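You operate a simulated robot arm through the tools that you are given. There is no shell and no other tool. Be economical: measure what you need, move in short steps, check, and stop when the job is done.

Carry out the task below with a simulated two-armed robot. There is one attempt and no reset: what you move stays moved.

Task
Move the white sensor to mark 3, clamp it and teach it.
Fine: its yellow button teaches it, once the knob is tight.

It is judged by the outcome, as a careful person would: the job done as asked, and still so three seconds after it is handed in. It fails if anything else is knocked over, pushed out of place, dropped, spilled or broken.

Robot
Two 7-joint arms with fingered hands on one trunk, on a base that drives. Base frame: it is fixed to the floor where the robot stands at the start and does not move with it; the origin is under the middle of the robot, x ahead of it, y to its left, z up. Units: m, rad, N and s.
The left shoulder is at the start at [0.084, 0.125, 0.999], the right one opposite. With the tool pointing down near the work surface each hand reaches from about 0.48 to 0.88 m from the robot's upright axis, wherever it stands, measured 20 degrees to its own side. Places, roughly: back brush [0.5, -0.6, 0.9]; back post knob [0.4, -0.5, 1.1]; black knob of the white sensor [0.6, -0.3, 0.8]; front post knob [0.6, -1.6, 1.1]; white sensor [0.7, -0.4, 0.8]; yellow sensor button [0.7, -0.4, 0.9]. Payload 4 kg a hand.
Tool frame (each hand has its own): the origin (TCP) lies between the finger pads and is the grasp point; the fingertips stand 0.029 m ahead of it; z points along the fingers, y is the line along which they close. The gripper opens to 0.1 m. The gripper's body begins 0.034 m behind the TCP. The gripper is a hand of 5 fingers: y runs from the thumb to the fingers, the wrist lies at [-0.015, -0.105, -0.177] in the tool frame, and closing takes about 1.5 s.
Orientation is that of the tool frame in the base frame, as a unit quaternion [x, y, z, w]. With the fingers straight down and the wrist toward the robot, the tool's x, y and z point along [0, 1, 0], [1, 0, 0] and [0, 0, -1] of the base frame.

Tools
- The arms move only by the tool jog_arm. It takes "left_rows", "right_rows" or both (then of equal length, played together; a hand with none holds still); each is a list of rows, each a list of 6 numbers: the shift along the tool's x, y, z in m, then the turn, a rotation vector about the tool's x, y, z in rad. In form: [[x, y, z, wx, wy, wz], ...]. A call has 1 to 10 rows; each row shifts and turns the commanded pose from where the row before left it, along the tool's axes as they then stand. "left_hand" and "right_hand" are, for a hand that has rows, the closure, from 0 (fully open) to 1 (shut), set as the call begins (left out, the last holds). Rows are played at 5 a second. More than 0.05 m and 0.15 rad between two rows, or a gripper value outside its range, and nothing of the call is played. Where a pose cannot be reached the arm comes as near as it can. A force on the tool above 40 N (or 10 N above the force at the start of the call, whichever is more), or a blocked arm, ends the call early, and 0.2 s more pass. The fingers move at their own pace (about 0.045 m/s each) and stop on an object; they squeeze with about 28 N. The grip force told is the motor's: it shows also when the fingers shut on nothing. Time passes only in rows, and 0.2 s behind the last, so rows that do not move let the fingers close. It gives the time, the measured TCP pose, the force on the tool (base axes), the opening and the grip force at its end, in the units of the frame above (readings bear some noise), with the torque about the TCP (base axes, N m) and any sound that the robot's microphone picked up.
- Cameras (640 x 400 px; columns grow to the right, rows downward): "scene" is now at [0.1782, -0.0557, 1.1612]; the picture's right is [-0.58, -0.82, 0.00], its down [-0.18, 0.13, -0.97] and it looks along [0.79, -0.56, -0.22] (base axes); focal length 251 px, centre (320, 200). "left" rides on the left gripper at [-0.066, -0.086, -0.121] in its tool frame; the picture's right is [-0.76, -0.31, 0.58], its down [0.59, -0.70, 0.40] and it looks along [0.28, 0.64, 0.71] (tool axes); focal length 247 px, centre (320, 200). "right" rides on the right gripper at [0.066, -0.086, -0.121] in its tool frame; the picture's right is [-0.76, 0.31, -0.58], its down [-0.59, -0.70, 0.40] and it looks along [-0.28, 0.64, 0.71] (tool axes); focal length 247 px, centre (320, 200). There is no depth. A picture from a camera that has moved, and an enlarged one, comes with that camera's place and axes in the base frame and with its lens.
- camera(camera): a new picture of that camera. No time passes.
- slide_trunk(by): slides the trunk up (or, below 0, down) by that many m; the arms and the scene camera ride with it, the base frame stays. It gives what a move gives, with no picture.
- roll_base(legs): drives the robot by 1 to 6 legs, each [ahead, turn to the left] in m and rad, along the robot's own axes; the way and the turn of a leg run together, so that a leg with both is an arc; at most 1.5 m and 3.142 rad a leg. The arms and the cameras ride along, it lands a little off, and it stops where it bumps. It gives what a move gives.
- curl_fingers(index, middle, ring, little, thumb_bend, thumb_turn, hand): sets how far each is bent, from 0 (flat) to 1 (curled in); at 0.3 the hand is open as for a grip, at 0.7 the pads meet at the TCP. One left out holds its place. A second passes; each finger stops where it meets its share of the squeeze, and holds until it gets a number again. A gripper value or a shape takes the hand back. It gives what a move gives, with no picture; readings hold the bend of each and the force on index, middle, ring, little, thumb and palm. thumb_turn goes from beside the hand (0) to across from the fingers (1), as for a grip.
- set_grasp(shape, hand): the hand has 5 fingers and takes this shape, open, in about a second: jaw (thumb against the fingers, like two jaws); tri (thumb and two fingers); tip (a fingertip pinch); poke (one finger out to press); point (the index stretched); flat (the hand flat); cup (the hand cupped); fist (a fist). The gripper value then closes the fingers along that shape, each until it touches; the sizes above hold for jaw. It gives what a move gives, with no picture.
- head_to(pan, tilt): turns the head with the scene camera to pan (to the left, within 1.396 rad either way) and tilt (down, from -0.506 to 1.204), counted from straight ahead of the robot. It gives what a move gives.
- enlarge(camera, box): a new picture of the part [left, top, right, bottom] of that camera's present view, enlarged. No time passes.
- hand_in(): hands the job in; it is judged then, once.

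Work in short steps. Places have to be worked out from the pictures, the camera data and where the tool is seen: move nearer, look again, correct. Check each grasp and each placing, and mend what went wrong. You have 120 turns and 100 pictures in all, those below and enlarged ones among them. Open the grippers and draw the arms clear of the work before you hand the job in, unless the task says otherwise; then end with one line.

The tools are called as a command line: name --argument value ..., lists and objects as JSON in quotes. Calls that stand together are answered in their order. jog_arm: Moves the arms, as the interface text tells. Its arguments: {"type":"object","properties":{"left_rows":{"type":"array","items":{"type":"array","items":{"type":"number"}}},"left_hand":{"type":"number"},"right_rows":{"type":"array","items":{"type":"array","items":{"type":"number"}}},"right_hand":{"type":"number"}},"required":[]} The other tools are called the same way: slide_trunk (by) slides the trunk up or down; set_grasp (shape, hand) gives the hand a shape; curl_fingers (index, middle, ring, little, thumb_bend, thumb_turn, hand) moves the fingers one by one; roll_base (legs) drives the base; head_to (pan, tilt) turns the head that bears the scene camera; camera (camera) takes a picture; enlarge (camera, box) takes an enlarged picture of a part of a camera's view; hand_in () hands the job in.

At the start:

```text
time: 0.0
left_tcp_pos: [0.6255, -0.0031, 1.0848]
left_orientation: [0.707, 0.707, 0.0, 0.001]
left_ft_force: [0.6, -0.3, 0.5]
left_moment: [-0.02, -0.02, 0.0]
left_opening: 0.0999
left_grasp_force: 0.1
left_shape: jaw
left_bend: [0.3, 0.3, 0.3, 0.3, 0.3, 0.98]
left_finger forces: [0.2, 0.0, 0.1, 0.1, 0.0, 0.1]
right_tcp_pos: [0.3755, -0.4706, 1.1379]
right_orientation: [0.707, 0.707, 0.0, 0.001]
right_ft_force: [0.2, -0.9, 0.9]
right_moment: [0.02, -0.01, 0.05]
right_opening: 0.0997
right_grasp_force: 0.1
right_shape: jaw
right_bend: [0.3, 0.3, 0.3, 0.3, 0.3, 0.98]
right_finger forces: [0.0, 0.0, 0.1, 0.0, 0.1, 0.0]
trunk travel left (down, up): [-0.2, 0.547]
robot x, y, heading: [-0.0002, 0.001, 0.0]
head pan, tilt: [-0.618, 0.225]
```

scene: 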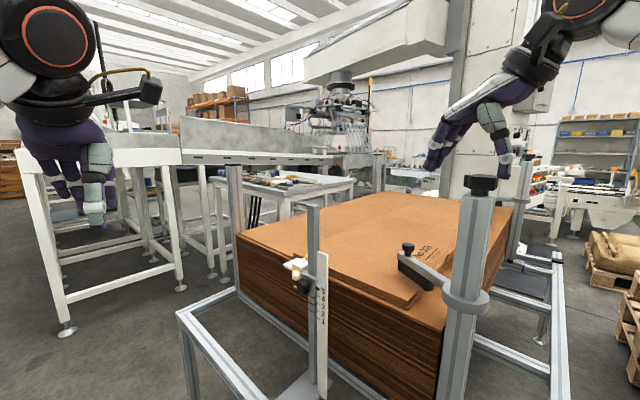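
right: 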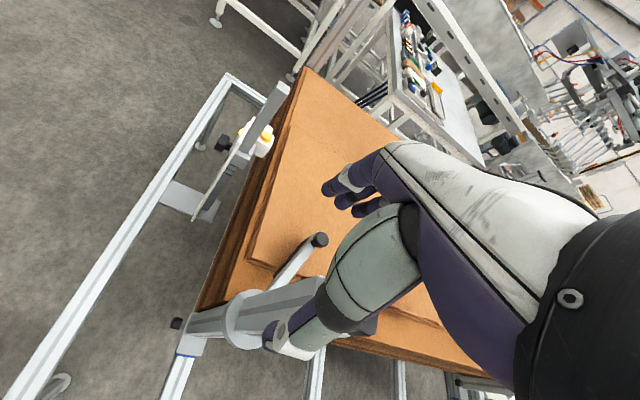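
left: 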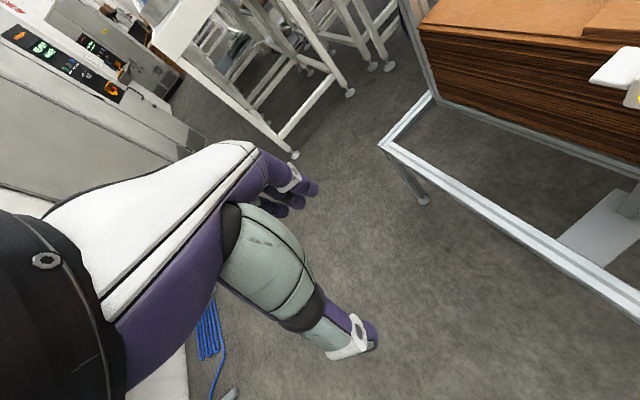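

The sensor on its slotted post with a printed scale is near the picture's centre; I enlarge it to read it.

enlarge --camera "scene" --box '[260, 190, 380, 400]'

enlarge --camera "right" --box '[170, 70, 310, 230]'

```text
1.90 times, centred on (320, 295) of scene
camera zoom: at [0.1782, -0.0557, 1.1612], right [-0.58, -0.82, 0.0], down [-0.18, 0.13, -0.97], along [0.79, -0.56, -0.22], focal length 478 px, centre (320, 19)
```

zoom: 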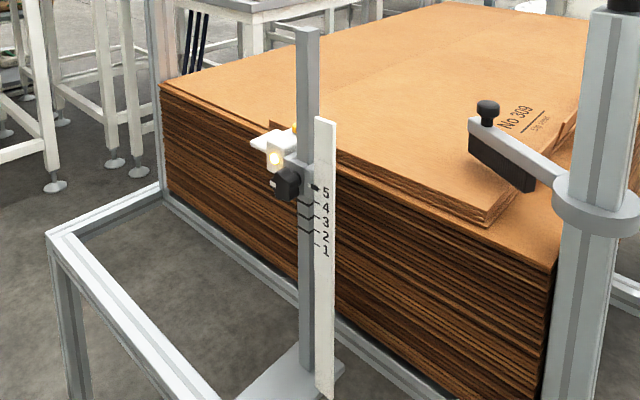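

```text
2.50 times, centred on (240, 150) of right
camera zoom: at [0.2897, -0.4054, 1.2594], right [0.31, -0.76, 0.58], down [-0.7, -0.59, -0.4], along [0.64, -0.28, -0.71], focal length 617 px, centre (520, 325)
```

zoom: 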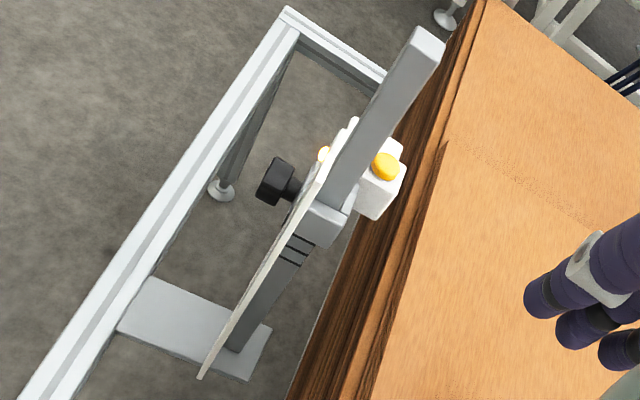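

The knob sits at about [0.627, -0.324, 0.836], the button at [0.704, -0.385, 0.858] and the post near [0.645, -0.365]. I turn the left hand so its fingers point to -y, toward the knob, for a closer look.

jog_arm --left_rows '[[0, 0, 0, 0, -0.1428, 0], [0, 0, 0, 0, -0.1428, 0], [0, 0, 0, 0, -0.1428, 0], [0, 0, 0, 0, -0.1428, 0], [0, 0, 0, 0, -0.1428, 0], [0, 0, 0, 0, -0.1428, 0], [0, 0, 0, 0, -0.1428, 0], [0, 0, 0, 0, -0.1428, 0], [0, 0, 0, 0, -0.1428, 0], [0, 0, 0, 0, -0.1428, 0]]'

jog_arm --left_rows '[[0.04, 0, 0, 0, -0.1428, 0], [0.04, 0, 0.03, 0, 0, 0], [0.04, 0, 0.03, 0, 0, 0], [0.02, 0, 0.03, 0, 0, 0], [0, 0, 0.03, 0, 0, 0], [0, 0, 0, 0, 0, 0]]'

camera --camera "left"

camera --camera "scene"

```text
time: 2.2
left_tcp_pos: [0.6255, -0.0025, 1.0844]
left_orientation: [0.534, 0.534, -0.464, 0.463]
left_ft_force: [0.0, 0.1, 0.8]
left_moment: [-0.01, 0.03, 0.02]
left_opening: 0.0995
left_grasp_force: 0.1
left_shape: jaw
left_bend: [0.3, 0.3, 0.3, 0.3, 0.3, 0.98]
left_finger forces: [0.0, 0.1, 0.1, 0.0, 0.1, 0.1]
right_tcp_pos: [0.3754, -0.4699, 1.1371]
right_orientation: [0.707, 0.707, 0.0, 0.001]
right_ft_force: [-0.1, -0.5, -1.1]
right_moment: [-0.01, 0.0, 0.03]
right_opening: 0.1
right_grasp_force: 0.0
right_shape: jaw
right_bend: [0.3, 0.3, 0.3, 0.3, 0.3, 0.98]
right_finger forces: [0.0, 0.0, 0.0, 0.1, 0.0, 0.0]
trunk travel left (down, up): [-0.2, 0.547]
robot x, y, heading: [-0.0008, -0.0003, 0.002]
head pan, tilt: [-0.618, 0.225]
```

```text
time: 3.6
left_tcp_pos: [0.6237, -0.1196, 0.9447]
left_orientation: [0.499, 0.5, -0.5, 0.5]
left_ft_force: [0.7, -0.6, 0.2]
left_moment: [-0.01, -0.05, 0.0]
left_opening: 0.0997
left_grasp_force: 0.0
left_shape: jaw
left_bend: [0.3, 0.3, 0.3, 0.3, 0.3, 0.98]
left_finger forces: [0.0, 0.0, 0.1, 0.0, 0.0, 0.0]
right_tcp_pos: [0.3742, -0.4706, 1.1383]
right_orientation: [0.708, 0.707, 0.0, -0.001]
right_ft_force: [-0.7, 0.1, 0.0]
right_moment: [0.02, -0.03, 0.0]
right_opening: 0.1
right_grasp_force: 0.0
right_shape: jaw
right_bend: [0.3, 0.3, 0.3, 0.3, 0.3, 0.98]
right_finger forces: [0.0, 0.1, 0.1, 0.1, 0.1, 0.0]
trunk travel left (down, up): [-0.2, 0.547]
robot x, y, heading: [0.0011, -0.0028, -0.001]
head pan, tilt: [-0.618, 0.225]
```

```text
94 pictures are left
camera left: at [0.539, 0.0004, 1.0113], right [-0.31, -0.58, 0.76], down [-0.7, -0.4, -0.59], along [0.64, -0.71, -0.28], focal length 247 px, centre (320, 200)
```

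left: 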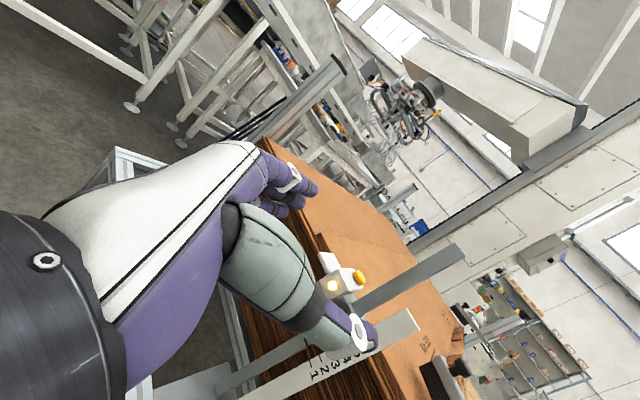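

```text
93 pictures are left
camera scene: at [0.1782, -0.0558, 1.1612], right [-0.58, -0.82, 0.0], down [-0.18, 0.13, -0.97], along [0.79, -0.56, -0.22], focal length 251 px, centre (320, 200)
```

scene: 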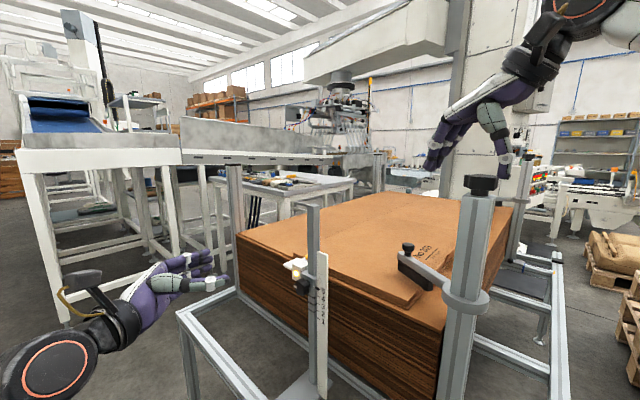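

The thumb hides the knob; I lower the left hand by 0.1 m so the sensor shifts into clear view.

jog_arm --left_rows '[[0.04, 0, 0, 0, 0, 0], [0.04, 0, 0, 0, 0, 0], [0.03, 0, 0, 0, 0, 0], [0, 0, 0, 0, 0, 0]]'

enlarge --camera "left" --box '[320, 200, 560, 350]'

enlarge --camera "scene" --box '[270, 240, 350, 340]'

```text
time: 4.6
left_tcp_pos: [0.6242, -0.1185, 0.8335]
left_orientation: [0.5, 0.5, -0.5, 0.5]
left_ft_force: [-0.2, 0.5, -0.4]
left_moment: [0.02, 0.03, 0.01]
left_opening: 0.0997
left_grasp_force: 0.1
left_shape: jaw
left_bend: [0.3, 0.3, 0.3, 0.3, 0.3, 0.98]
left_finger forces: [0.0, 0.0, 0.0, 0.1, 0.0, 0.0]
right_tcp_pos: [0.3758, -0.4702, 1.1396]
right_orientation: [0.707, 0.707, 0.0, 0.0]
right_ft_force: [0.2, -0.6, 0.2]
right_moment: [0.01, 0.0, -0.02]
right_opening: 0.0998
right_grasp_force: 0.1
right_shape: jaw
right_bend: [0.3, 0.3, 0.3, 0.3, 0.3, 0.98]
right_finger forces: [0.0, 0.1, 0.0, 0.0, 0.0, 0.1]
trunk travel left (down, up): [-0.2, 0.547]
robot x, y, heading: [-0.0009, 0.0002, -0.002]
head pan, tilt: [-0.618, 0.225]
```

```text
2.67 times, centred on (440, 275) of left
camera zoom: at [0.539, 0.0015, 0.9], right [-0.31, -0.58, 0.76], down [-0.7, -0.4, -0.59], along [0.64, -0.71, -0.28], focal length 659 px, centre (0, 0)
```

zoom: 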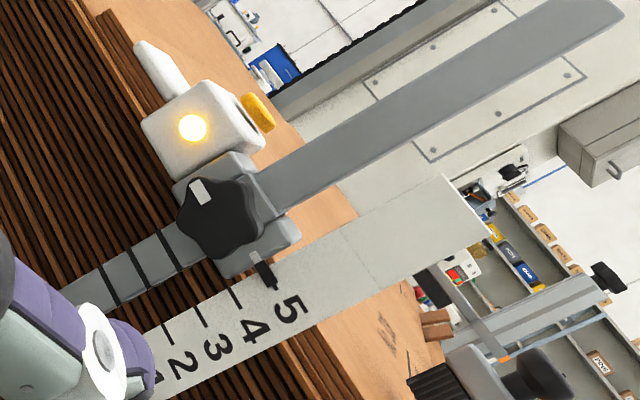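

```text
4.00 times, centred on (310, 290) of scene
camera zoom: at [0.1782, -0.0557, 1.1612], right [-0.58, -0.82, 0.0], down [-0.18, 0.13, -0.97], along [0.79, -0.56, -0.22], focal length 1003 px, centre (360, -160)
```

zoom: 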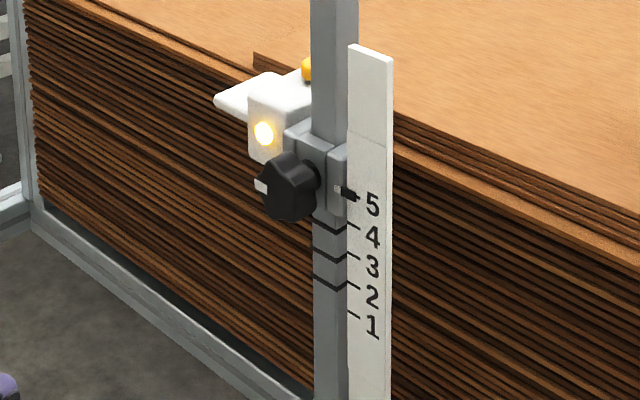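

The slider pointer reads 5; ticks are about 20 mm apart, so it must go about 40 mm down. The knob's axis is about +y, so the left hand suits it. I try the three-finger shape and look at the hand.

set_grasp --hand "left" --shape "tri"

camera --camera "left"

head_to --pan -0.45 --tilt 0.6

camera --camera "scene"

```text
time: 5.5
left_tcp_pos: [0.6248, -0.1192, 0.8341]
left_orientation: [-0.499, -0.5, 0.501, -0.5]
left_ft_force: [-0.4, 0.5, -0.9]
left_moment: [0.03, 0.0, 0.03]
left_opening: 0.0999
left_grasp_force: 0.0
left_shape: tri
left_bend: [0.3, 0.3, 0.99, 0.99, 0.3, 0.98]
left_finger forces: [0.0, 0.1, 0.0, 0.0, 0.0, 0.0]
right_tcp_pos: [0.3747, -0.4708, 1.1392]
right_orientation: [0.707, 0.707, 0.0, 0.001]
right_ft_force: [-0.3, -0.2, -0.5]
right_moment: [0.02, -0.03, 0.01]
right_opening: 0.0998
right_grasp_force: 0.0
right_shape: jaw
right_bend: [0.3, 0.3, 0.3, 0.3, 0.3, 0.98]
right_finger forces: [0.1, 0.1, 0.0, 0.0, 0.0, 0.1]
trunk travel left (down, up): [-0.2, 0.547]
robot x, y, heading: [0.0009, 0.0001, -0.001]
head pan, tilt: [-0.618, 0.225]
```

```text
90 pictures are left
camera left: at [0.539, 0.0016, 0.9002], right [-0.31, -0.58, 0.76], down [-0.7, -0.4, -0.59], along [0.64, -0.71, -0.28], focal length 247 px, centre (320, 200)
```

left: 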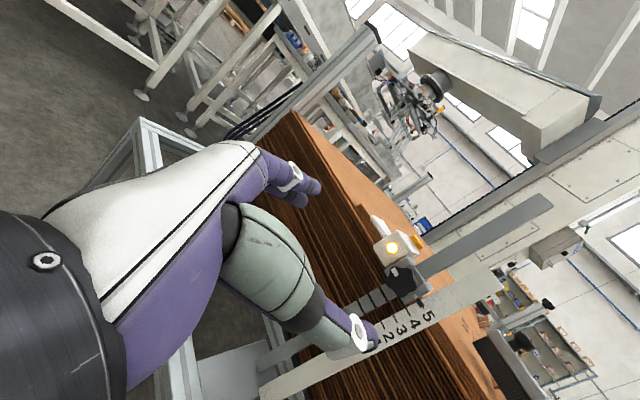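

```text
time: 6.3
left_tcp_pos: [0.6242, -0.1181, 0.8339]
left_orientation: [0.5, 0.5, -0.5, 0.5]
left_ft_force: [-0.8, 0.0, 0.2]
left_moment: [0.0, 0.02, 0.01]
left_opening: 0.0998
left_grasp_force: 0.1
left_shape: tri
left_bend: [0.3, 0.3, 0.99, 0.99, 0.3, 0.98]
left_finger forces: [0.1, 0.0, 0.1, 0.0, 0.0, 0.1]
right_tcp_pos: [0.3736, -0.4714, 1.1384]
right_orientation: [0.708, 0.707, 0.0, 0.0]
right_ft_force: [0.2, 0.9, 0.0]
right_moment: [0.01, 0.0, 0.01]
right_opening: 0.0997
right_grasp_force: 0.1
right_shape: jaw
right_bend: [0.3, 0.3, 0.3, 0.3, 0.3, 0.98]
right_finger forces: [0.0, 0.1, 0.0, 0.0, 0.0, 0.1]
trunk travel left (down, up): [-0.2, 0.547]
robot x, y, heading: [-0.0, -0.002, 0.004]
head pan, tilt: [-0.45, 0.6]
```

```text
89 pictures are left
camera scene: at [0.1817, -0.0402, 1.1268], right [-0.44, -0.9, 0.0], down [-0.51, 0.25, -0.83], along [0.74, -0.36, -0.56], focal length 251 px, centre (320, 200)
```

scene: 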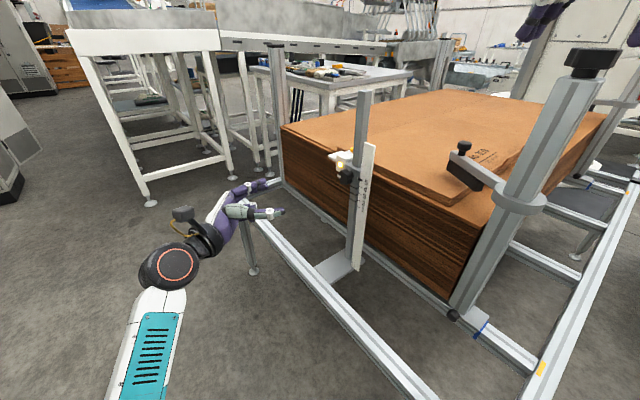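

The tri shape gives thumb, index and middle only. I advance 0.13 m toward the knob and look again.

jog_arm --left_rows '[[0, 0, 0.035, 0, 0, 0], [0.002, 0.003, 0.035, 0, 0, 0], [0, 0.003, 0.035, 0, 0, 0], [0, 0, 0.03, 0, 0, 0], [0, 0, 0, 0, 0, 0]]'

enlarge --camera "left" --box '[220, 120, 480, 380]'

enlarge --camera "scene" --box '[290, 120, 410, 220]'

```text
time: 7.5
left_tcp_pos: [0.6318, -0.2525, 0.8353]
left_orientation: [0.501, 0.5, -0.499, 0.5]
left_ft_force: [0.1, -0.7, -0.6]
left_moment: [-0.02, 0.04, -0.01]
left_opening: 0.0997
left_grasp_force: 0.2
left_shape: tri
left_bend: [0.3, 0.3, 0.99, 0.99, 0.3, 0.98]
left_finger forces: [0.0, 0.0, 0.1, 0.0, 0.0, 0.1]
right_tcp_pos: [0.3739, -0.4706, 1.1382]
right_orientation: [0.707, 0.707, -0.001, 0.0]
right_ft_force: [-0.1, 0.0, -0.3]
right_moment: [0.0, -0.02, -0.02]
right_opening: 0.1
right_grasp_force: 0.1
right_shape: jaw
right_bend: [0.3, 0.3, 0.3, 0.3, 0.3, 0.98]
right_finger forces: [0.1, 0.1, 0.0, 0.0, 0.0, 0.0]
trunk travel left (down, up): [-0.2, 0.547]
robot x, y, heading: [0.0015, 0.0005, 0.001]
head pan, tilt: [-0.45, 0.6]
```

```text
1.54 times, centred on (350, 250) of left
camera zoom: at [0.5466, -0.1329, 0.9013], right [-0.31, -0.58, 0.76], down [-0.7, -0.4, -0.59], along [0.64, -0.71, -0.28], focal length 380 px, centre (274, 123)
```

zoom: 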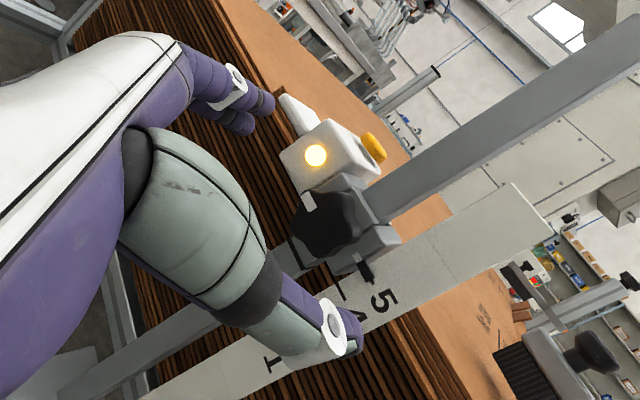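

```text
4.00 times, centred on (350, 170) of scene
camera zoom: at [0.1817, -0.0403, 1.1267], right [-0.44, -0.9, 0.0], down [-0.51, 0.25, -0.82], along [0.74, -0.36, -0.57], focal length 1003 px, centre (200, 320)
```

zoom: 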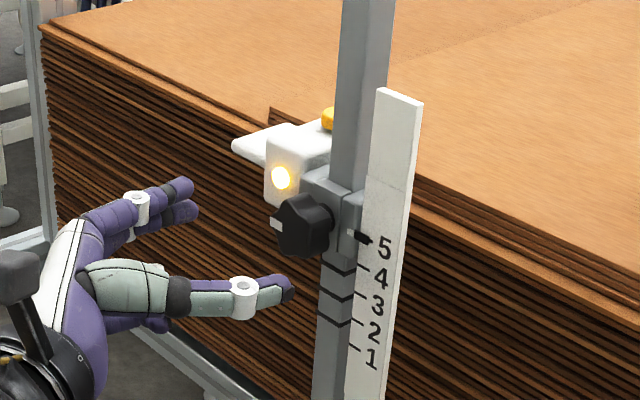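

Knob centre is about [0.632, -0.325, 0.83], the hand well aligned with it. I part-close the hand, drop 4 mm and advance so the fingertips flank the knob.

jog_arm --left_rows '[[0.004, 0, 0, 0, 0, 0], [0, 0, 0, 0, 0, 0], [0, 0, 0.015, 0, 0, 0], [0, 0, 0.015, 0, 0, 0], [0, 0, 0.015, 0, 0, 0], [0, 0, 0.01, 0, 0, 0], [0, 0, 0, 0, 0, 0]]' --left_hand 0.3

enlarge --camera "left" --box '[220, 120, 480, 380]'

enlarge --camera "scene" --box '[290, 120, 410, 220]'

```text
time: 9.2
left_tcp_pos: [0.6311, -0.3076, 0.8289]
left_orientation: [0.5, 0.501, -0.5, 0.499]
left_ft_force: [-0.2, 0.5, 0.8]
left_moment: [-0.04, 0.0, 0.02]
left_opening: 0.0706
left_grasp_force: 0.1
left_shape: tri
left_bend: [0.41, 0.35, 0.99, 0.99, 0.3, 0.99]
left_finger forces: [0.1, 0.0, 0.1, 0.0, 0.1, 0.0]
right_tcp_pos: [0.3748, -0.4702, 1.1382]
right_orientation: [0.707, 0.707, 0.001, 0.0]
right_ft_force: [0.5, 0.6, -0.5]
right_moment: [-0.03, -0.02, 0.03]
right_opening: 0.0996
right_grasp_force: 0.0
right_shape: jaw
right_bend: [0.3, 0.3, 0.3, 0.3, 0.3, 0.98]
right_finger forces: [0.0, 0.0, 0.0, 0.1, 0.0, 0.1]
trunk travel left (down, up): [-0.2, 0.547]
robot x, y, heading: [0.0004, -0.0021, -0.001]
head pan, tilt: [-0.45, 0.6]
```

```text
1.54 times, centred on (350, 250) of left
camera zoom: at [0.5461, -0.1878, 0.8952], right [-0.31, -0.58, 0.76], down [-0.7, -0.4, -0.59], along [0.64, -0.71, -0.28], focal length 380 px, centre (274, 123)
```

zoom: 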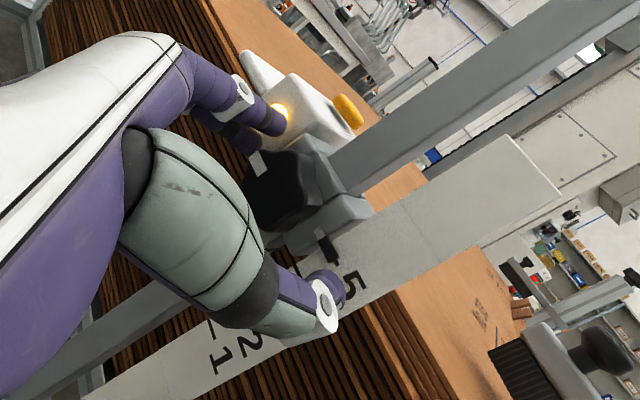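

```text
4.00 times, centred on (350, 170) of scene
camera zoom: at [0.1817, -0.0402, 1.1267], right [-0.44, -0.9, 0.0], down [-0.51, 0.25, -0.82], along [0.74, -0.36, -0.57], focal length 1003 px, centre (200, 320)
```

zoom: 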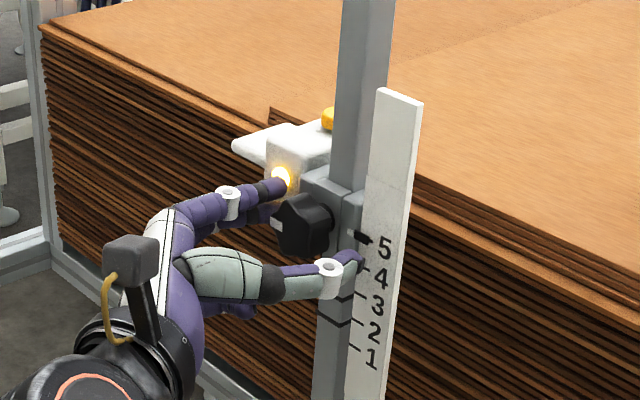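

Thumb and two fingers flank the knob, without contact. I close.

jog_arm --left_rows '[[0, 0, 0, 0, 0, 0], [0, 0, 0, 0, 0, 0], [0, 0, 0, 0, 0, 0], [0, 0, 0, 0, 0, 0], [0, 0, 0, 0, 0, 0], [0, 0, 0, 0, 0, 0], [0, 0, 0, 0, 0, 0]]' --left_hand 1

enlarge --camera "scene" --box '[290, 120, 410, 220]'

enlarge --camera "left" --box '[220, 120, 480, 380]'

```text
time: 10.8
left_tcp_pos: [0.631, -0.309, 0.8275]
left_orientation: [0.5, 0.501, -0.5, 0.498]
left_ft_force: [-1.6, -0.9, -2.2]
left_moment: [0.05, 0.0, 0.14]
left_opening: 0.0292
left_grasp_force: 27.7
left_shape: tri
left_bend: [0.44, 0.46, 1.0, 1.0, 0.54, 1.0]
left_finger forces: [11.0, 11.9, 0.1, 0.1, 25.7, 0.1]
right_tcp_pos: [0.3742, -0.47, 1.1382]
right_orientation: [0.707, 0.707, 0.0, 0.0]
right_ft_force: [-0.4, -0.6, 1.0]
right_moment: [0.0, 0.01, -0.01]
right_opening: 0.1001
right_grasp_force: 0.1
right_shape: jaw
right_bend: [0.3, 0.3, 0.3, 0.3, 0.3, 0.98]
right_finger forces: [0.1, 0.1, 0.0, 0.1, 0.1, 0.0]
trunk travel left (down, up): [-0.2, 0.547]
robot x, y, heading: [0.0036, -0.0031, -0.002]
head pan, tilt: [-0.45, 0.6]
```

```text
4.00 times, centred on (350, 170) of scene
camera zoom: at [0.1817, -0.0405, 1.1266], right [-0.44, -0.9, 0.0], down [-0.51, 0.25, -0.82], along [0.74, -0.36, -0.57], focal length 1003 px, centre (200, 320)
```

zoom: 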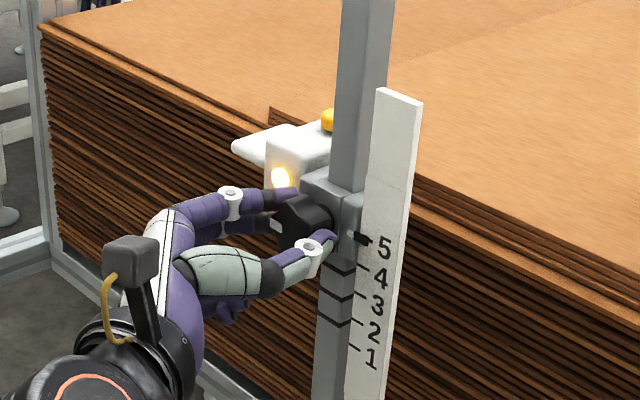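

```text
1.54 times, centred on (350, 250) of left
camera zoom: at [0.5461, -0.188, 0.8949], right [-0.31, -0.58, 0.76], down [-0.7, -0.4, -0.59], along [0.64, -0.71, -0.29], focal length 380 px, centre (274, 123)
```

zoom: 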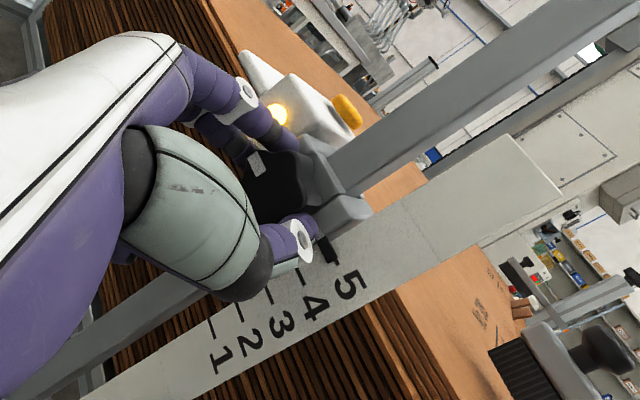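

Firm grip on the knob (opening 29 mm). I turn it counterclockwise (negative about tool z) a little and read the torque.

jog_arm --left_rows '[[0, 0, 0, 0, 0, -0.1], [0, 0, 0, 0, 0, -0.1], [0, 0, 0, 0, 0, -0.1], [0, 0, 0, 0, 0, 0]]'

enlarge --camera "scene" --box '[290, 120, 410, 220]'

```text
time: 11.8
left_tcp_pos: [0.6309, -0.3073, 0.8293]
left_orientation: [-0.42, -0.569, 0.57, -0.419]
left_ft_force: [4.9, -4.3, 3.5]
left_moment: [-0.07, -0.07, 0.24]
left_opening: 0.0291
left_grasp_force: 28.1
left_shape: tri
left_bend: [0.44, 0.46, 1.0, 1.0, 0.55, 1.0]
left_finger forces: [15.3, 10.6, 0.1, 0.0, 24.6, 0.0]
right_tcp_pos: [0.3755, -0.4706, 1.139]
right_orientation: [0.707, 0.707, 0.001, 0.0]
right_ft_force: [-1.1, -0.7, 0.4]
right_moment: [-0.03, 0.0, -0.02]
right_opening: 0.0999
right_grasp_force: 0.1
right_shape: jaw
right_bend: [0.3, 0.3, 0.3, 0.3, 0.3, 0.98]
right_finger forces: [0.1, 0.0, 0.0, 0.0, 0.1, 0.0]
trunk travel left (down, up): [-0.2, 0.547]
robot x, y, heading: [0.0003, -0.0031, 0.001]
head pan, tilt: [-0.45, 0.6]
```

```text
4.00 times, centred on (350, 170) of scene
camera zoom: at [0.1818, -0.0405, 1.1267], right [-0.44, -0.9, 0.0], down [-0.51, 0.25, -0.82], along [0.74, -0.36, -0.57], focal length 1003 px, centre (200, 320)
```

zoom: 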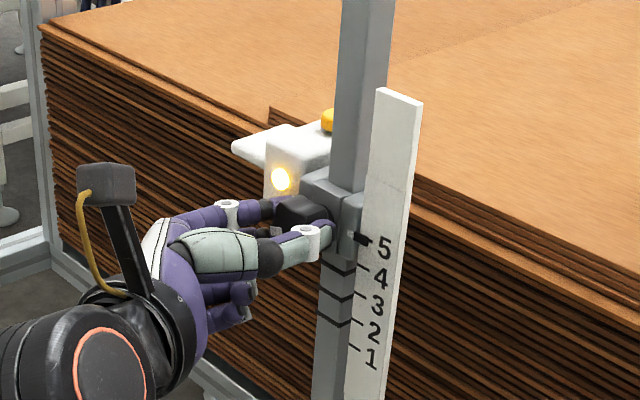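

The knob turns along with little torque. I keep turning, to about 1.2 rad in all.

jog_arm --left_rows '[[0, 0, 0, 0, 0, -0.12], [0, 0, 0, 0, 0, -0.12], [0, 0, 0, 0, 0, -0.12], [0, 0, 0, 0, 0, -0.12], [0, 0, 0, 0, 0, -0.12], [0, 0, 0, 0, 0, -0.12], [0, 0, 0, 0, 0, -0.12], [0, 0, 0, 0, 0, 0]]'

enlarge --camera "scene" --box '[290, 120, 410, 220]'

```text
time: 13.6
left_tcp_pos: [0.6317, -0.3067, 0.8278]
left_orientation: [0.149, 0.692, -0.69, 0.15]
left_ft_force: [10.6, -4.6, 1.8]
left_moment: [-0.24, -0.14, 0.23]
left_opening: 0.0293
left_grasp_force: 28.0
left_shape: tri
left_bend: [0.43, 0.47, 1.0, 1.0, 0.75, 1.0]
left_finger forces: [16.8, 12.4, 0.1, 0.1, 25.4, 0.1]
right_tcp_pos: [0.3761, -0.471, 1.138]
right_orientation: [0.707, 0.707, 0.0, -0.001]
right_ft_force: [0.8, -0.1, 0.1]
right_moment: [0.03, 0.02, 0.04]
right_opening: 0.0997
right_grasp_force: 0.0
right_shape: jaw
right_bend: [0.3, 0.3, 0.3, 0.3, 0.3, 0.98]
right_finger forces: [0.0, 0.0, 0.0, 0.1, 0.1, 0.0]
trunk travel left (down, up): [-0.2, 0.547]
robot x, y, heading: [0.0044, -0.0029, 0.002]
head pan, tilt: [-0.45, 0.6]
```

```text
4.00 times, centred on (350, 170) of scene
camera zoom: at [0.1825, -0.0406, 1.1265], right [-0.44, -0.9, 0.0], down [-0.51, 0.25, -0.82], along [0.74, -0.36, -0.57], focal length 1003 px, centre (200, 320)
```

zoom: 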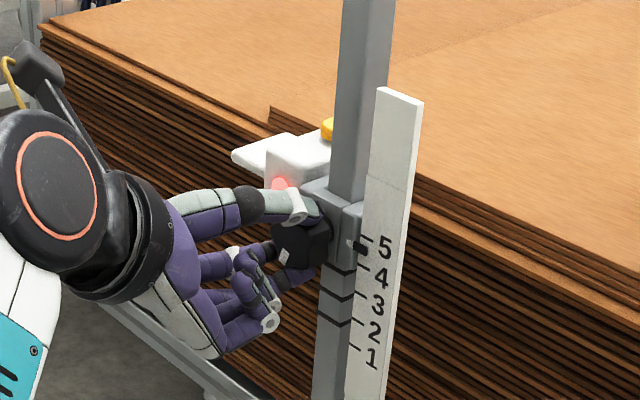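

The LED went red, so the clamp is loose, and the pointer has sagged slightly. Holding the knob I move down 25 mm.

jog_arm --left_rows '[[0.002, 0.0046, 0, 0, 0, 0], [0.002, 0.0046, 0, 0, 0, 0], [0.002, 0.0046, 0, 0, 0, 0], [0.002, 0.0046, 0, 0, 0, 0], [0.002, 0.0046, 0, 0, 0, 0], [0, 0, 0, 0, 0, 0]]'

enlarge --camera "scene" --box '[310, 140, 400, 215]'

```text
time: 14.9
left_tcp_pos: [0.6323, -0.308, 0.802]
left_orientation: [0.151, 0.692, -0.69, 0.149]
left_ft_force: [3.4, -1.6, -4.1]
left_moment: [-0.08, 0.0, 0.13]
left_opening: 0.0296
left_grasp_force: 27.7
left_shape: tri
left_bend: [0.42, 0.47, 1.0, 1.0, 0.75, 1.0]
left_finger forces: [16.3, 15.1, 0.0, 0.0, 24.6, 0.1]
right_tcp_pos: [0.3762, -0.4717, 1.1382]
right_orientation: [0.707, 0.707, -0.001, 0.0]
right_ft_force: [-0.2, 0.1, -1.3]
right_moment: [0.01, -0.03, -0.01]
right_opening: 0.0997
right_grasp_force: 0.0
right_shape: jaw
right_bend: [0.3, 0.3, 0.3, 0.3, 0.3, 0.98]
right_finger forces: [0.1, 0.0, 0.0, 0.1, 0.0, 0.0]
trunk travel left (down, up): [-0.2, 0.547]
robot x, y, heading: [0.0026, 0.0027, -0.002]
head pan, tilt: [-0.45, 0.6]
```

```text
5.33 times, centred on (355, 178) of scene
camera zoom: at [0.1824, -0.0406, 1.1264], right [-0.44, -0.9, 0.0], down [-0.51, 0.25, -0.82], along [0.74, -0.36, -0.57], focal length 1337 px, centre (133, 320)
```

zoom: 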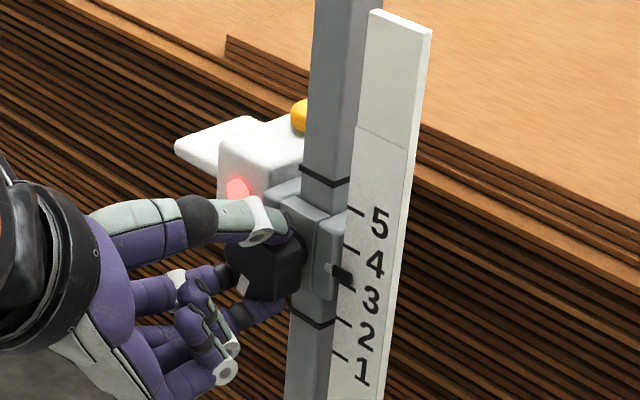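

The slider follows; the pointer is now a bit above 3. I go 6 mm further and zoom in.

jog_arm --left_rows '[[0.0012, 0.0027, 0, 0, 0, 0], [0.0012, 0.0027, 0, 0, 0, 0], [0, 0, 0, 0, 0, 0]]'

enlarge --camera "scene" --box '[350, 170, 390, 210]'

camera --camera "left"

camera --camera "right"

```text
time: 15.8
left_tcp_pos: [0.6318, -0.3066, 0.7973]
left_orientation: [0.15, 0.692, -0.69, 0.151]
left_ft_force: [1.0, -2.4, -2.7]
left_moment: [-0.02, -0.02, 0.04]
left_opening: 0.0297
left_grasp_force: 27.1
left_shape: tri
left_bend: [0.42, 0.46, 1.0, 1.0, 0.75, 1.0]
left_finger forces: [14.9, 16.0, 0.1, 0.0, 25.7, 0.0]
right_tcp_pos: [0.3748, -0.4704, 1.1389]
right_orientation: [0.707, 0.707, 0.0, 0.0]
right_ft_force: [0.3, 0.1, 0.1]
right_moment: [0.01, 0.01, -0.02]
right_opening: 0.0998
right_grasp_force: 0.1
right_shape: jaw
right_bend: [0.3, 0.3, 0.3, 0.3, 0.3, 0.98]
right_finger forces: [0.0, 0.1, 0.1, 0.1, 0.1, 0.1]
trunk travel left (down, up): [-0.2, 0.547]
robot x, y, heading: [0.0013, -0.0017, -0.001]
head pan, tilt: [-0.45, 0.6]
```

```text
10.00 times, centred on (370, 190) of scene
camera zoom: at [0.182, -0.0406, 1.1266], right [-0.44, -0.9, 0.0], down [-0.51, 0.25, -0.82], along [0.74, -0.36, -0.57], focal length 2507 px, centre (-180, 300)
```

zoom: 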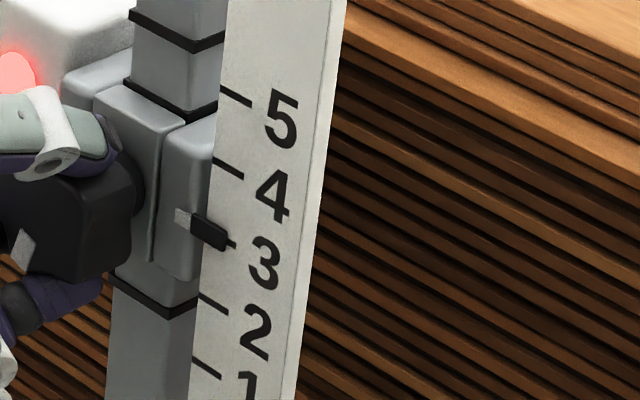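

```text
78 pictures are left
camera left: at [0.6564, -0.1873, 0.9033], right [0.56, -0.58, 0.59], down [-0.83, -0.4, 0.39], along [0.01, -0.71, -0.7], focal length 247 px, centre (320, 200)
```

left: 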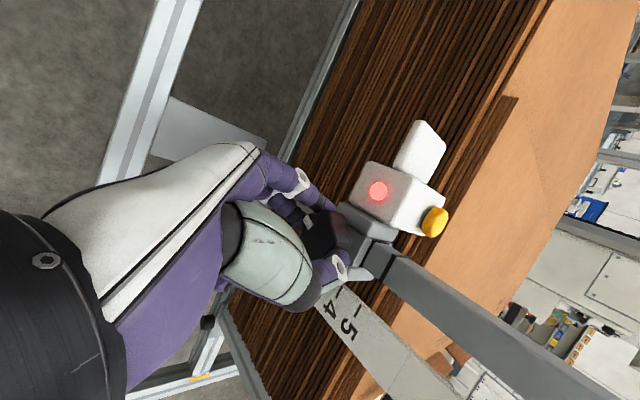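

```text
77 pictures are left
camera right: at [0.29, -0.4059, 1.2591], right [0.31, -0.76, 0.58], down [-0.7, -0.59, -0.4], along [0.64, -0.28, -0.71], focal length 247 px, centre (320, 200)
```

right: 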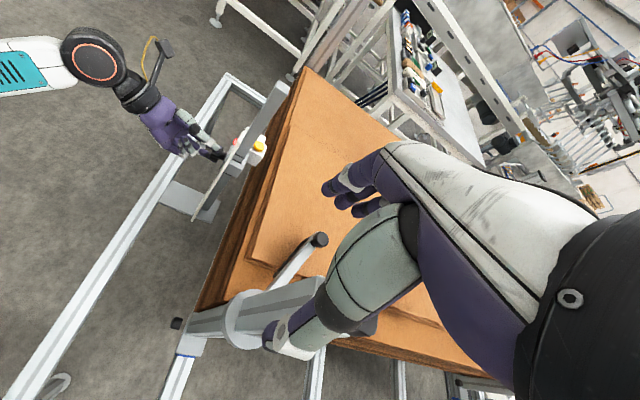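

From above, the pointer stands off the plate so there is parallax; I need a level view. I bring the right hand's camera to about [0.38, -0.2, 0.87], first sideways away from the post, then down.

jog_arm --right_rows '[[0.04, 0.019, 0, 0, 0, 0], [0.04, 0.019, 0, 0, 0, 0], [0.04, 0.019, 0, 0, 0, 0], [0.04, 0.019, 0, 0, 0, 0], [0.04, 0.019, 0, 0, 0, 0], [0, 0, 0.04, 0, 0, 0], [0, 0, 0.04, 0, 0, 0], [0, 0, 0.04, 0, 0, 0], [0, 0, 0.04, 0, 0, 0], [0, 0, 0, 0, 0, 0]]'

camera --camera "scene"

camera --camera "right"

```text
time: 17.9
left_tcp_pos: [0.6318, -0.3063, 0.7985]
left_orientation: [0.15, 0.691, -0.69, 0.151]
left_ft_force: [1.4, -4.3, -1.6]
left_moment: [0.0, -0.01, 0.02]
left_opening: 0.0296
left_grasp_force: 28.2
left_shape: tri
left_bend: [0.42, 0.46, 1.0, 1.0, 0.75, 1.0]
left_finger forces: [14.9, 15.6, 0.0, 0.1, 25.7, 0.1]
right_tcp_pos: [0.4687, -0.269, 0.9822]
right_orientation: [0.707, 0.707, 0.0, 0.0]
right_ft_force: [-0.1, -0.1, -0.3]
right_moment: [-0.05, 0.0, 0.0]
right_opening: 0.0998
right_grasp_force: 0.1
right_shape: jaw
right_bend: [0.3, 0.3, 0.3, 0.3, 0.3, 0.98]
right_finger forces: [0.2, 0.0, 0.0, 0.0, 0.1, 0.0]
trunk travel left (down, up): [-0.2, 0.547]
robot x, y, heading: [-0.0026, 0.0004, 0.006]
head pan, tilt: [-0.45, 0.6]
```

```text
76 pictures are left
camera scene: at [0.1819, -0.0407, 1.1266], right [-0.44, -0.9, 0.0], down [-0.51, 0.25, -0.82], along [0.74, -0.36, -0.57], focal length 251 px, centre (320, 200)
```

scene: 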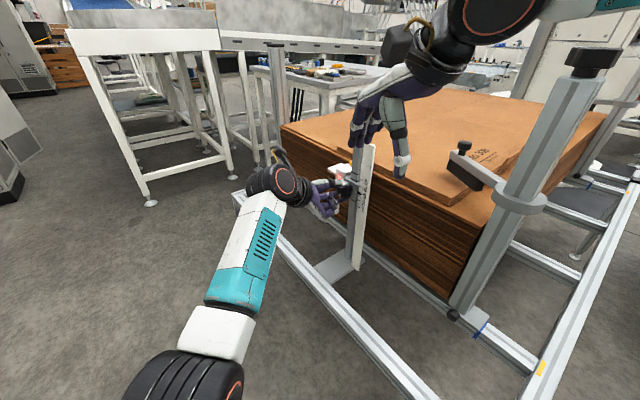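

```text
75 pictures are left
camera right: at [0.3829, -0.2047, 1.1026], right [0.31, -0.76, 0.58], down [-0.7, -0.59, -0.4], along [0.64, -0.28, -0.71], focal length 247 px, centre (320, 200)
```

right: 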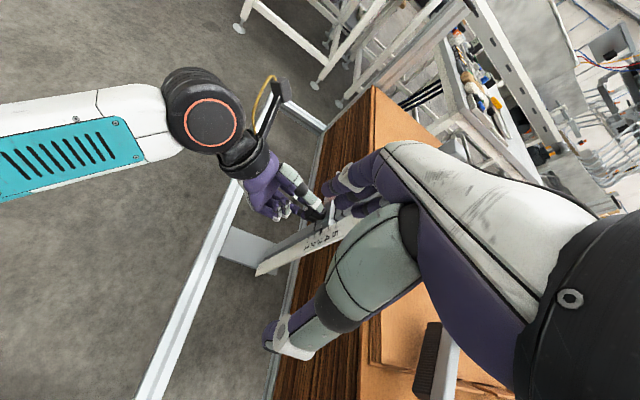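

I zoom on the scale from here; a second viewing angle gives the pointer's stand-off.

enlarge --camera "right" --box '[290, 190, 350, 270]'

```text
5.00 times, centred on (320, 230) of right
camera zoom: at [0.3829, -0.2047, 1.1026], right [0.31, -0.76, 0.58], down [-0.7, -0.59, -0.4], along [0.64, -0.28, -0.71], focal length 1235 px, centre (320, 50)
```

zoom: 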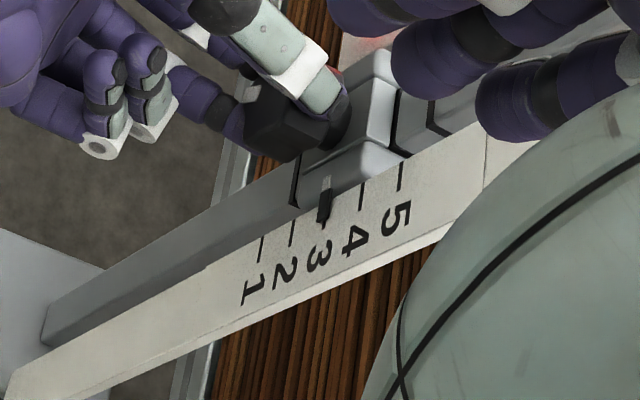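

enlarge --camera "right" --box '[310, 215, 335, 240]'

enlarge --camera "scene" --box '[360, 182, 380, 204]'

```text
16.00 times, centred on (322, 228) of right
camera zoom: at [0.3829, -0.2047, 1.1026], right [0.31, -0.76, 0.58], down [-0.7, -0.59, -0.4], along [0.64, -0.28, -0.71], focal length 3952 px, centre (280, -240)
```

zoom: 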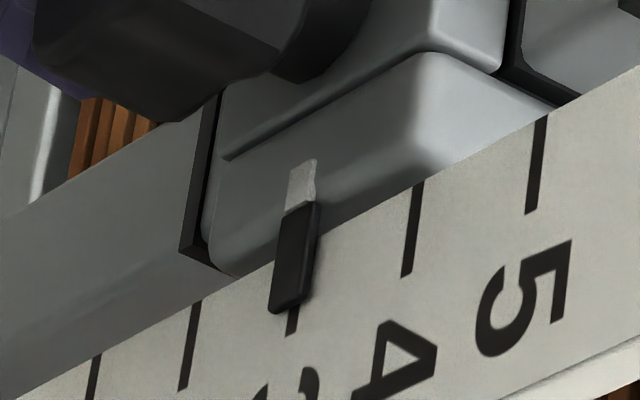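

```text
16.00 times, centred on (370, 193) of scene
camera zoom: at [0.1819, -0.0407, 1.1266], right [-0.44, -0.9, 0.0], down [-0.51, 0.25, -0.82], along [0.74, -0.36, -0.57], focal length 4011 px, centre (-480, 312)
```

zoom: 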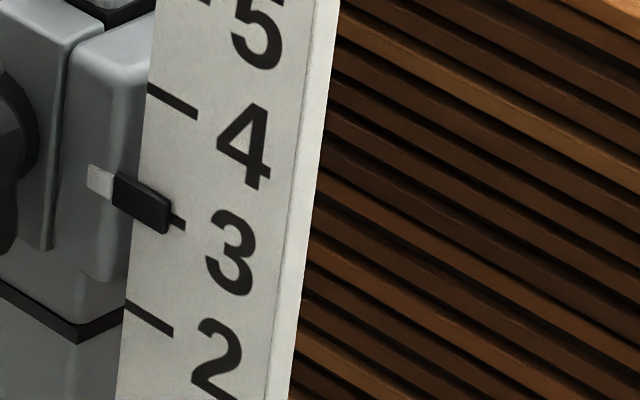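

Two views solved together put the pointer within about 0.1 mm of tick 3 (stand-off ~1 mm). Now I turn the knob clockwise to clamp, holding the height.

jog_arm --left_rows '[[0, 0, 0, 0, 0, 0.12], [0, 0, 0, 0, 0, 0.12], [0, 0, 0, 0, 0, 0.12], [0, 0, 0, 0, 0, 0.12], [0, 0, 0, 0, 0, 0.12], [0, 0, 0, 0, 0, 0.12], [0, 0, 0, 0, 0, 0.12], [0, 0, 0, 0, 0, 0.12], [0, 0, 0, 0, 0, 0.12], [0, 0, 0, 0, 0, 0]]'

enlarge --camera "scene" --box '[310, 140, 400, 215]'

enlarge --camera "right" --box '[290, 190, 350, 250]'

```text
time: 20.1
left_tcp_pos: [0.631, -0.307, 0.8]
left_orientation: [-0.485, -0.514, 0.515, -0.485]
left_ft_force: [-3.8, 4.2, -6.4]
left_moment: [0.24, 0.08, 0.26]
left_opening: 0.0281
left_grasp_force: 27.8
left_shape: tri
left_bend: [0.76, 0.46, 1.0, 1.0, 0.55, 1.0]
left_finger forces: [11.9, 18.4, 0.1, 0.0, 29.1, 0.0]
right_tcp_pos: [0.4693, -0.2703, 0.9817]
right_orientation: [0.707, 0.707, 0.0, 0.0]
right_ft_force: [-0.3, -0.1, 0.5]
right_moment: [0.01, 0.02, -0.01]
right_opening: 0.0998
right_grasp_force: 0.0
right_shape: jaw
right_bend: [0.3, 0.3, 0.3, 0.3, 0.3, 0.98]
right_finger forces: [0.1, 0.0, 0.0, 0.1, 0.1, 0.0]
trunk travel left (down, up): [-0.2, 0.547]
robot x, y, heading: [0.0013, -0.0001, 0.002]
head pan, tilt: [-0.45, 0.6]
```

```text
5.33 times, centred on (355, 178) of scene
camera zoom: at [0.1819, -0.0402, 1.1267], right [-0.44, -0.9, 0.0], down [-0.51, 0.25, -0.82], along [0.74, -0.36, -0.57], focal length 1337 px, centre (133, 320)
```

zoom: 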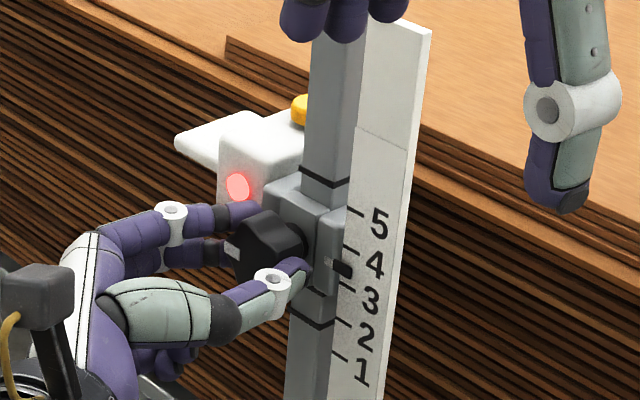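

```text
6.67 times, centred on (320, 220) of right
camera zoom: at [0.3829, -0.2043, 1.1032], right [0.31, -0.76, 0.58], down [-0.7, -0.59, -0.4], along [0.64, -0.28, -0.71], focal length 1646 px, centre (320, 67)
```

zoom: 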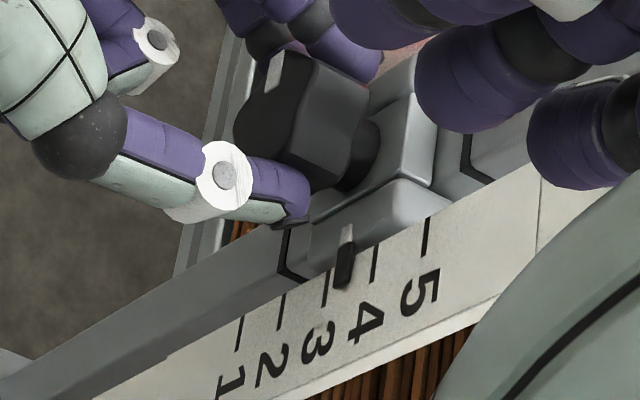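

The grip is a bit off the knob's axis, so turning lifted the slider ~8 mm; LED still red, so still loose. I move down 8 mm before tightening further.

jog_arm --left_rows '[[0.004, 0, 0, 0, 0, 0], [0.0043, 0, 0, 0, 0, 0], [0, 0, 0, 0, 0, 0]]'

enlarge --camera "scene" --box '[350, 180, 390, 205]'

enlarge --camera "right" --box '[302, 215, 342, 240]'

```text
time: 20.9
left_tcp_pos: [0.6299, -0.3066, 0.792]
left_orientation: [-0.485, -0.514, 0.514, -0.486]
left_ft_force: [2.7, -2.4, 9.3]
left_moment: [-0.08, -0.06, 0.33]
left_opening: 0.0278
left_grasp_force: 27.7
left_shape: tri
left_bend: [0.44, 0.47, 1.0, 1.0, 0.56, 0.99]
left_finger forces: [16.6, 13.2, 0.0, 0.0, 24.9, 0.0]
right_tcp_pos: [0.4676, -0.2707, 0.9833]
right_orientation: [0.707, 0.707, -0.001, 0.0]
right_ft_force: [-0.1, -1.0, -0.7]
right_moment: [0.01, 0.0, -0.01]
right_opening: 0.0999
right_grasp_force: 0.1
right_shape: jaw
right_bend: [0.3, 0.3, 0.3, 0.3, 0.3, 0.98]
right_finger forces: [0.0, 0.0, 0.0, 0.0, 0.1, 0.0]
trunk travel left (down, up): [-0.2, 0.547]
robot x, y, heading: [-0.0022, -0.0009, -0.001]
head pan, tilt: [-0.45, 0.6]
```

```text
16.00 times, centred on (370, 192) of scene
camera zoom: at [0.1812, -0.0401, 1.1269], right [-0.44, -0.9, 0.0], down [-0.51, 0.25, -0.83], along [0.74, -0.36, -0.56], focal length 4011 px, centre (-480, 320)
```

zoom: 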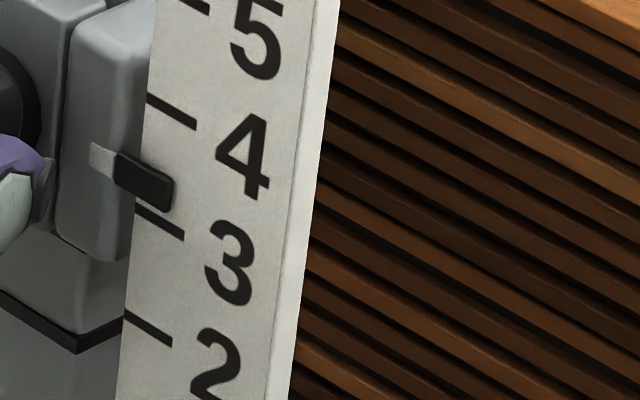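

```text
16.00 times, centred on (322, 228) of right
camera zoom: at [0.3822, -0.2043, 1.1037], right [0.31, -0.76, 0.58], down [-0.7, -0.59, -0.4], along [0.64, -0.28, -0.71], focal length 3952 px, centre (288, -240)
```

zoom: 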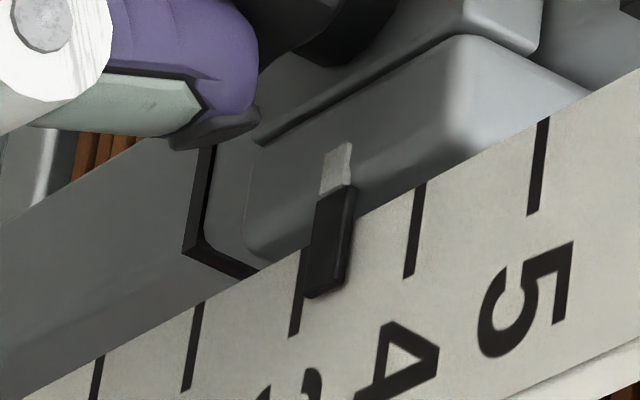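

The slider stuck on friction and still reads ~7.5 mm high; the knob is half tight. I loosen by 0.3 rad and then move it down.

jog_arm --left_rows '[[0, 0, 0, 0, 0, -0.1], [0, 0, 0, 0, 0, -0.1], [0, 0, 0, 0, 0, -0.1], [0, 0, 0, 0, 0, 0]]'

enlarge --camera "scene" --box '[350, 180, 390, 205]'

enlarge --camera "scene" --box '[310, 140, 400, 215]'

```text
time: 21.9
left_tcp_pos: [0.6311, -0.3067, 0.7883]
left_orientation: [0.402, 0.582, -0.581, 0.402]
left_ft_force: [-3.6, -0.8, -1.0]
left_moment: [0.1, 0.03, 0.13]
left_opening: 0.027
left_grasp_force: 28.1
left_shape: tri
left_bend: [0.44, 0.47, 1.0, 1.0, 0.56, 1.0]
left_finger forces: [13.3, 16.0, 0.0, 0.1, 26.9, 0.1]
right_tcp_pos: [0.4675, -0.2703, 0.9825]
right_orientation: [0.707, 0.707, -0.001, 0.0]
right_ft_force: [-1.0, -0.7, -0.2]
right_moment: [-0.01, 0.03, 0.01]
right_opening: 0.0999
right_grasp_force: 0.0
right_shape: jaw
right_bend: [0.3, 0.3, 0.3, 0.3, 0.3, 0.98]
right_finger forces: [0.0, 0.0, 0.0, 0.1, 0.0, 0.0]
trunk travel left (down, up): [-0.2, 0.547]
robot x, y, heading: [0.0025, 0.0003, 0.001]
head pan, tilt: [-0.45, 0.6]
```

```text
16.00 times, centred on (370, 192) of scene
camera zoom: at [0.1816, -0.0404, 1.1267], right [-0.44, -0.9, 0.0], down [-0.51, 0.25, -0.82], along [0.74, -0.36, -0.57], focal length 4011 px, centre (-480, 320)
```

zoom: 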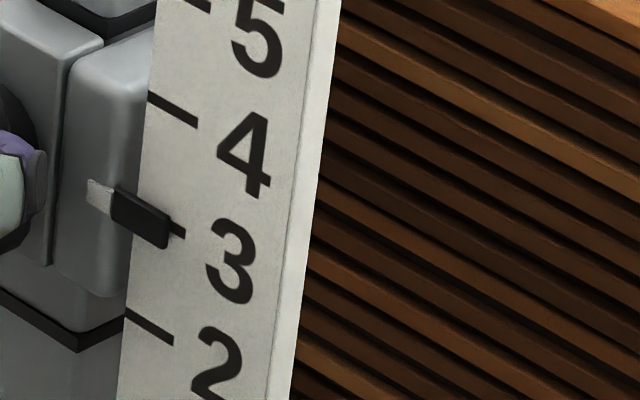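

```text
5.33 times, centred on (355, 178) of scene
camera zoom: at [0.1816, -0.0404, 1.1267], right [-0.44, -0.9, 0.0], down [-0.51, 0.25, -0.82], along [0.74, -0.36, -0.57], focal length 1337 px, centre (133, 320)
```

zoom: 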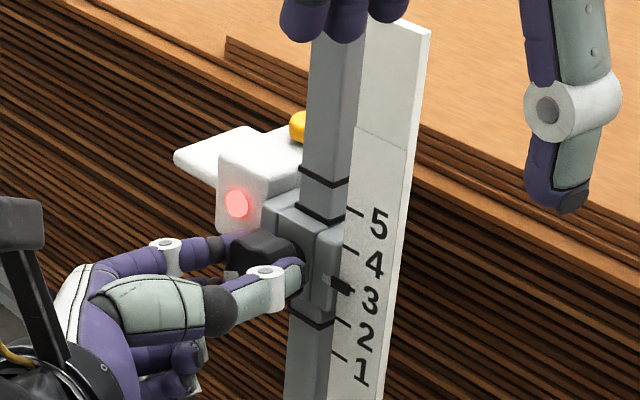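

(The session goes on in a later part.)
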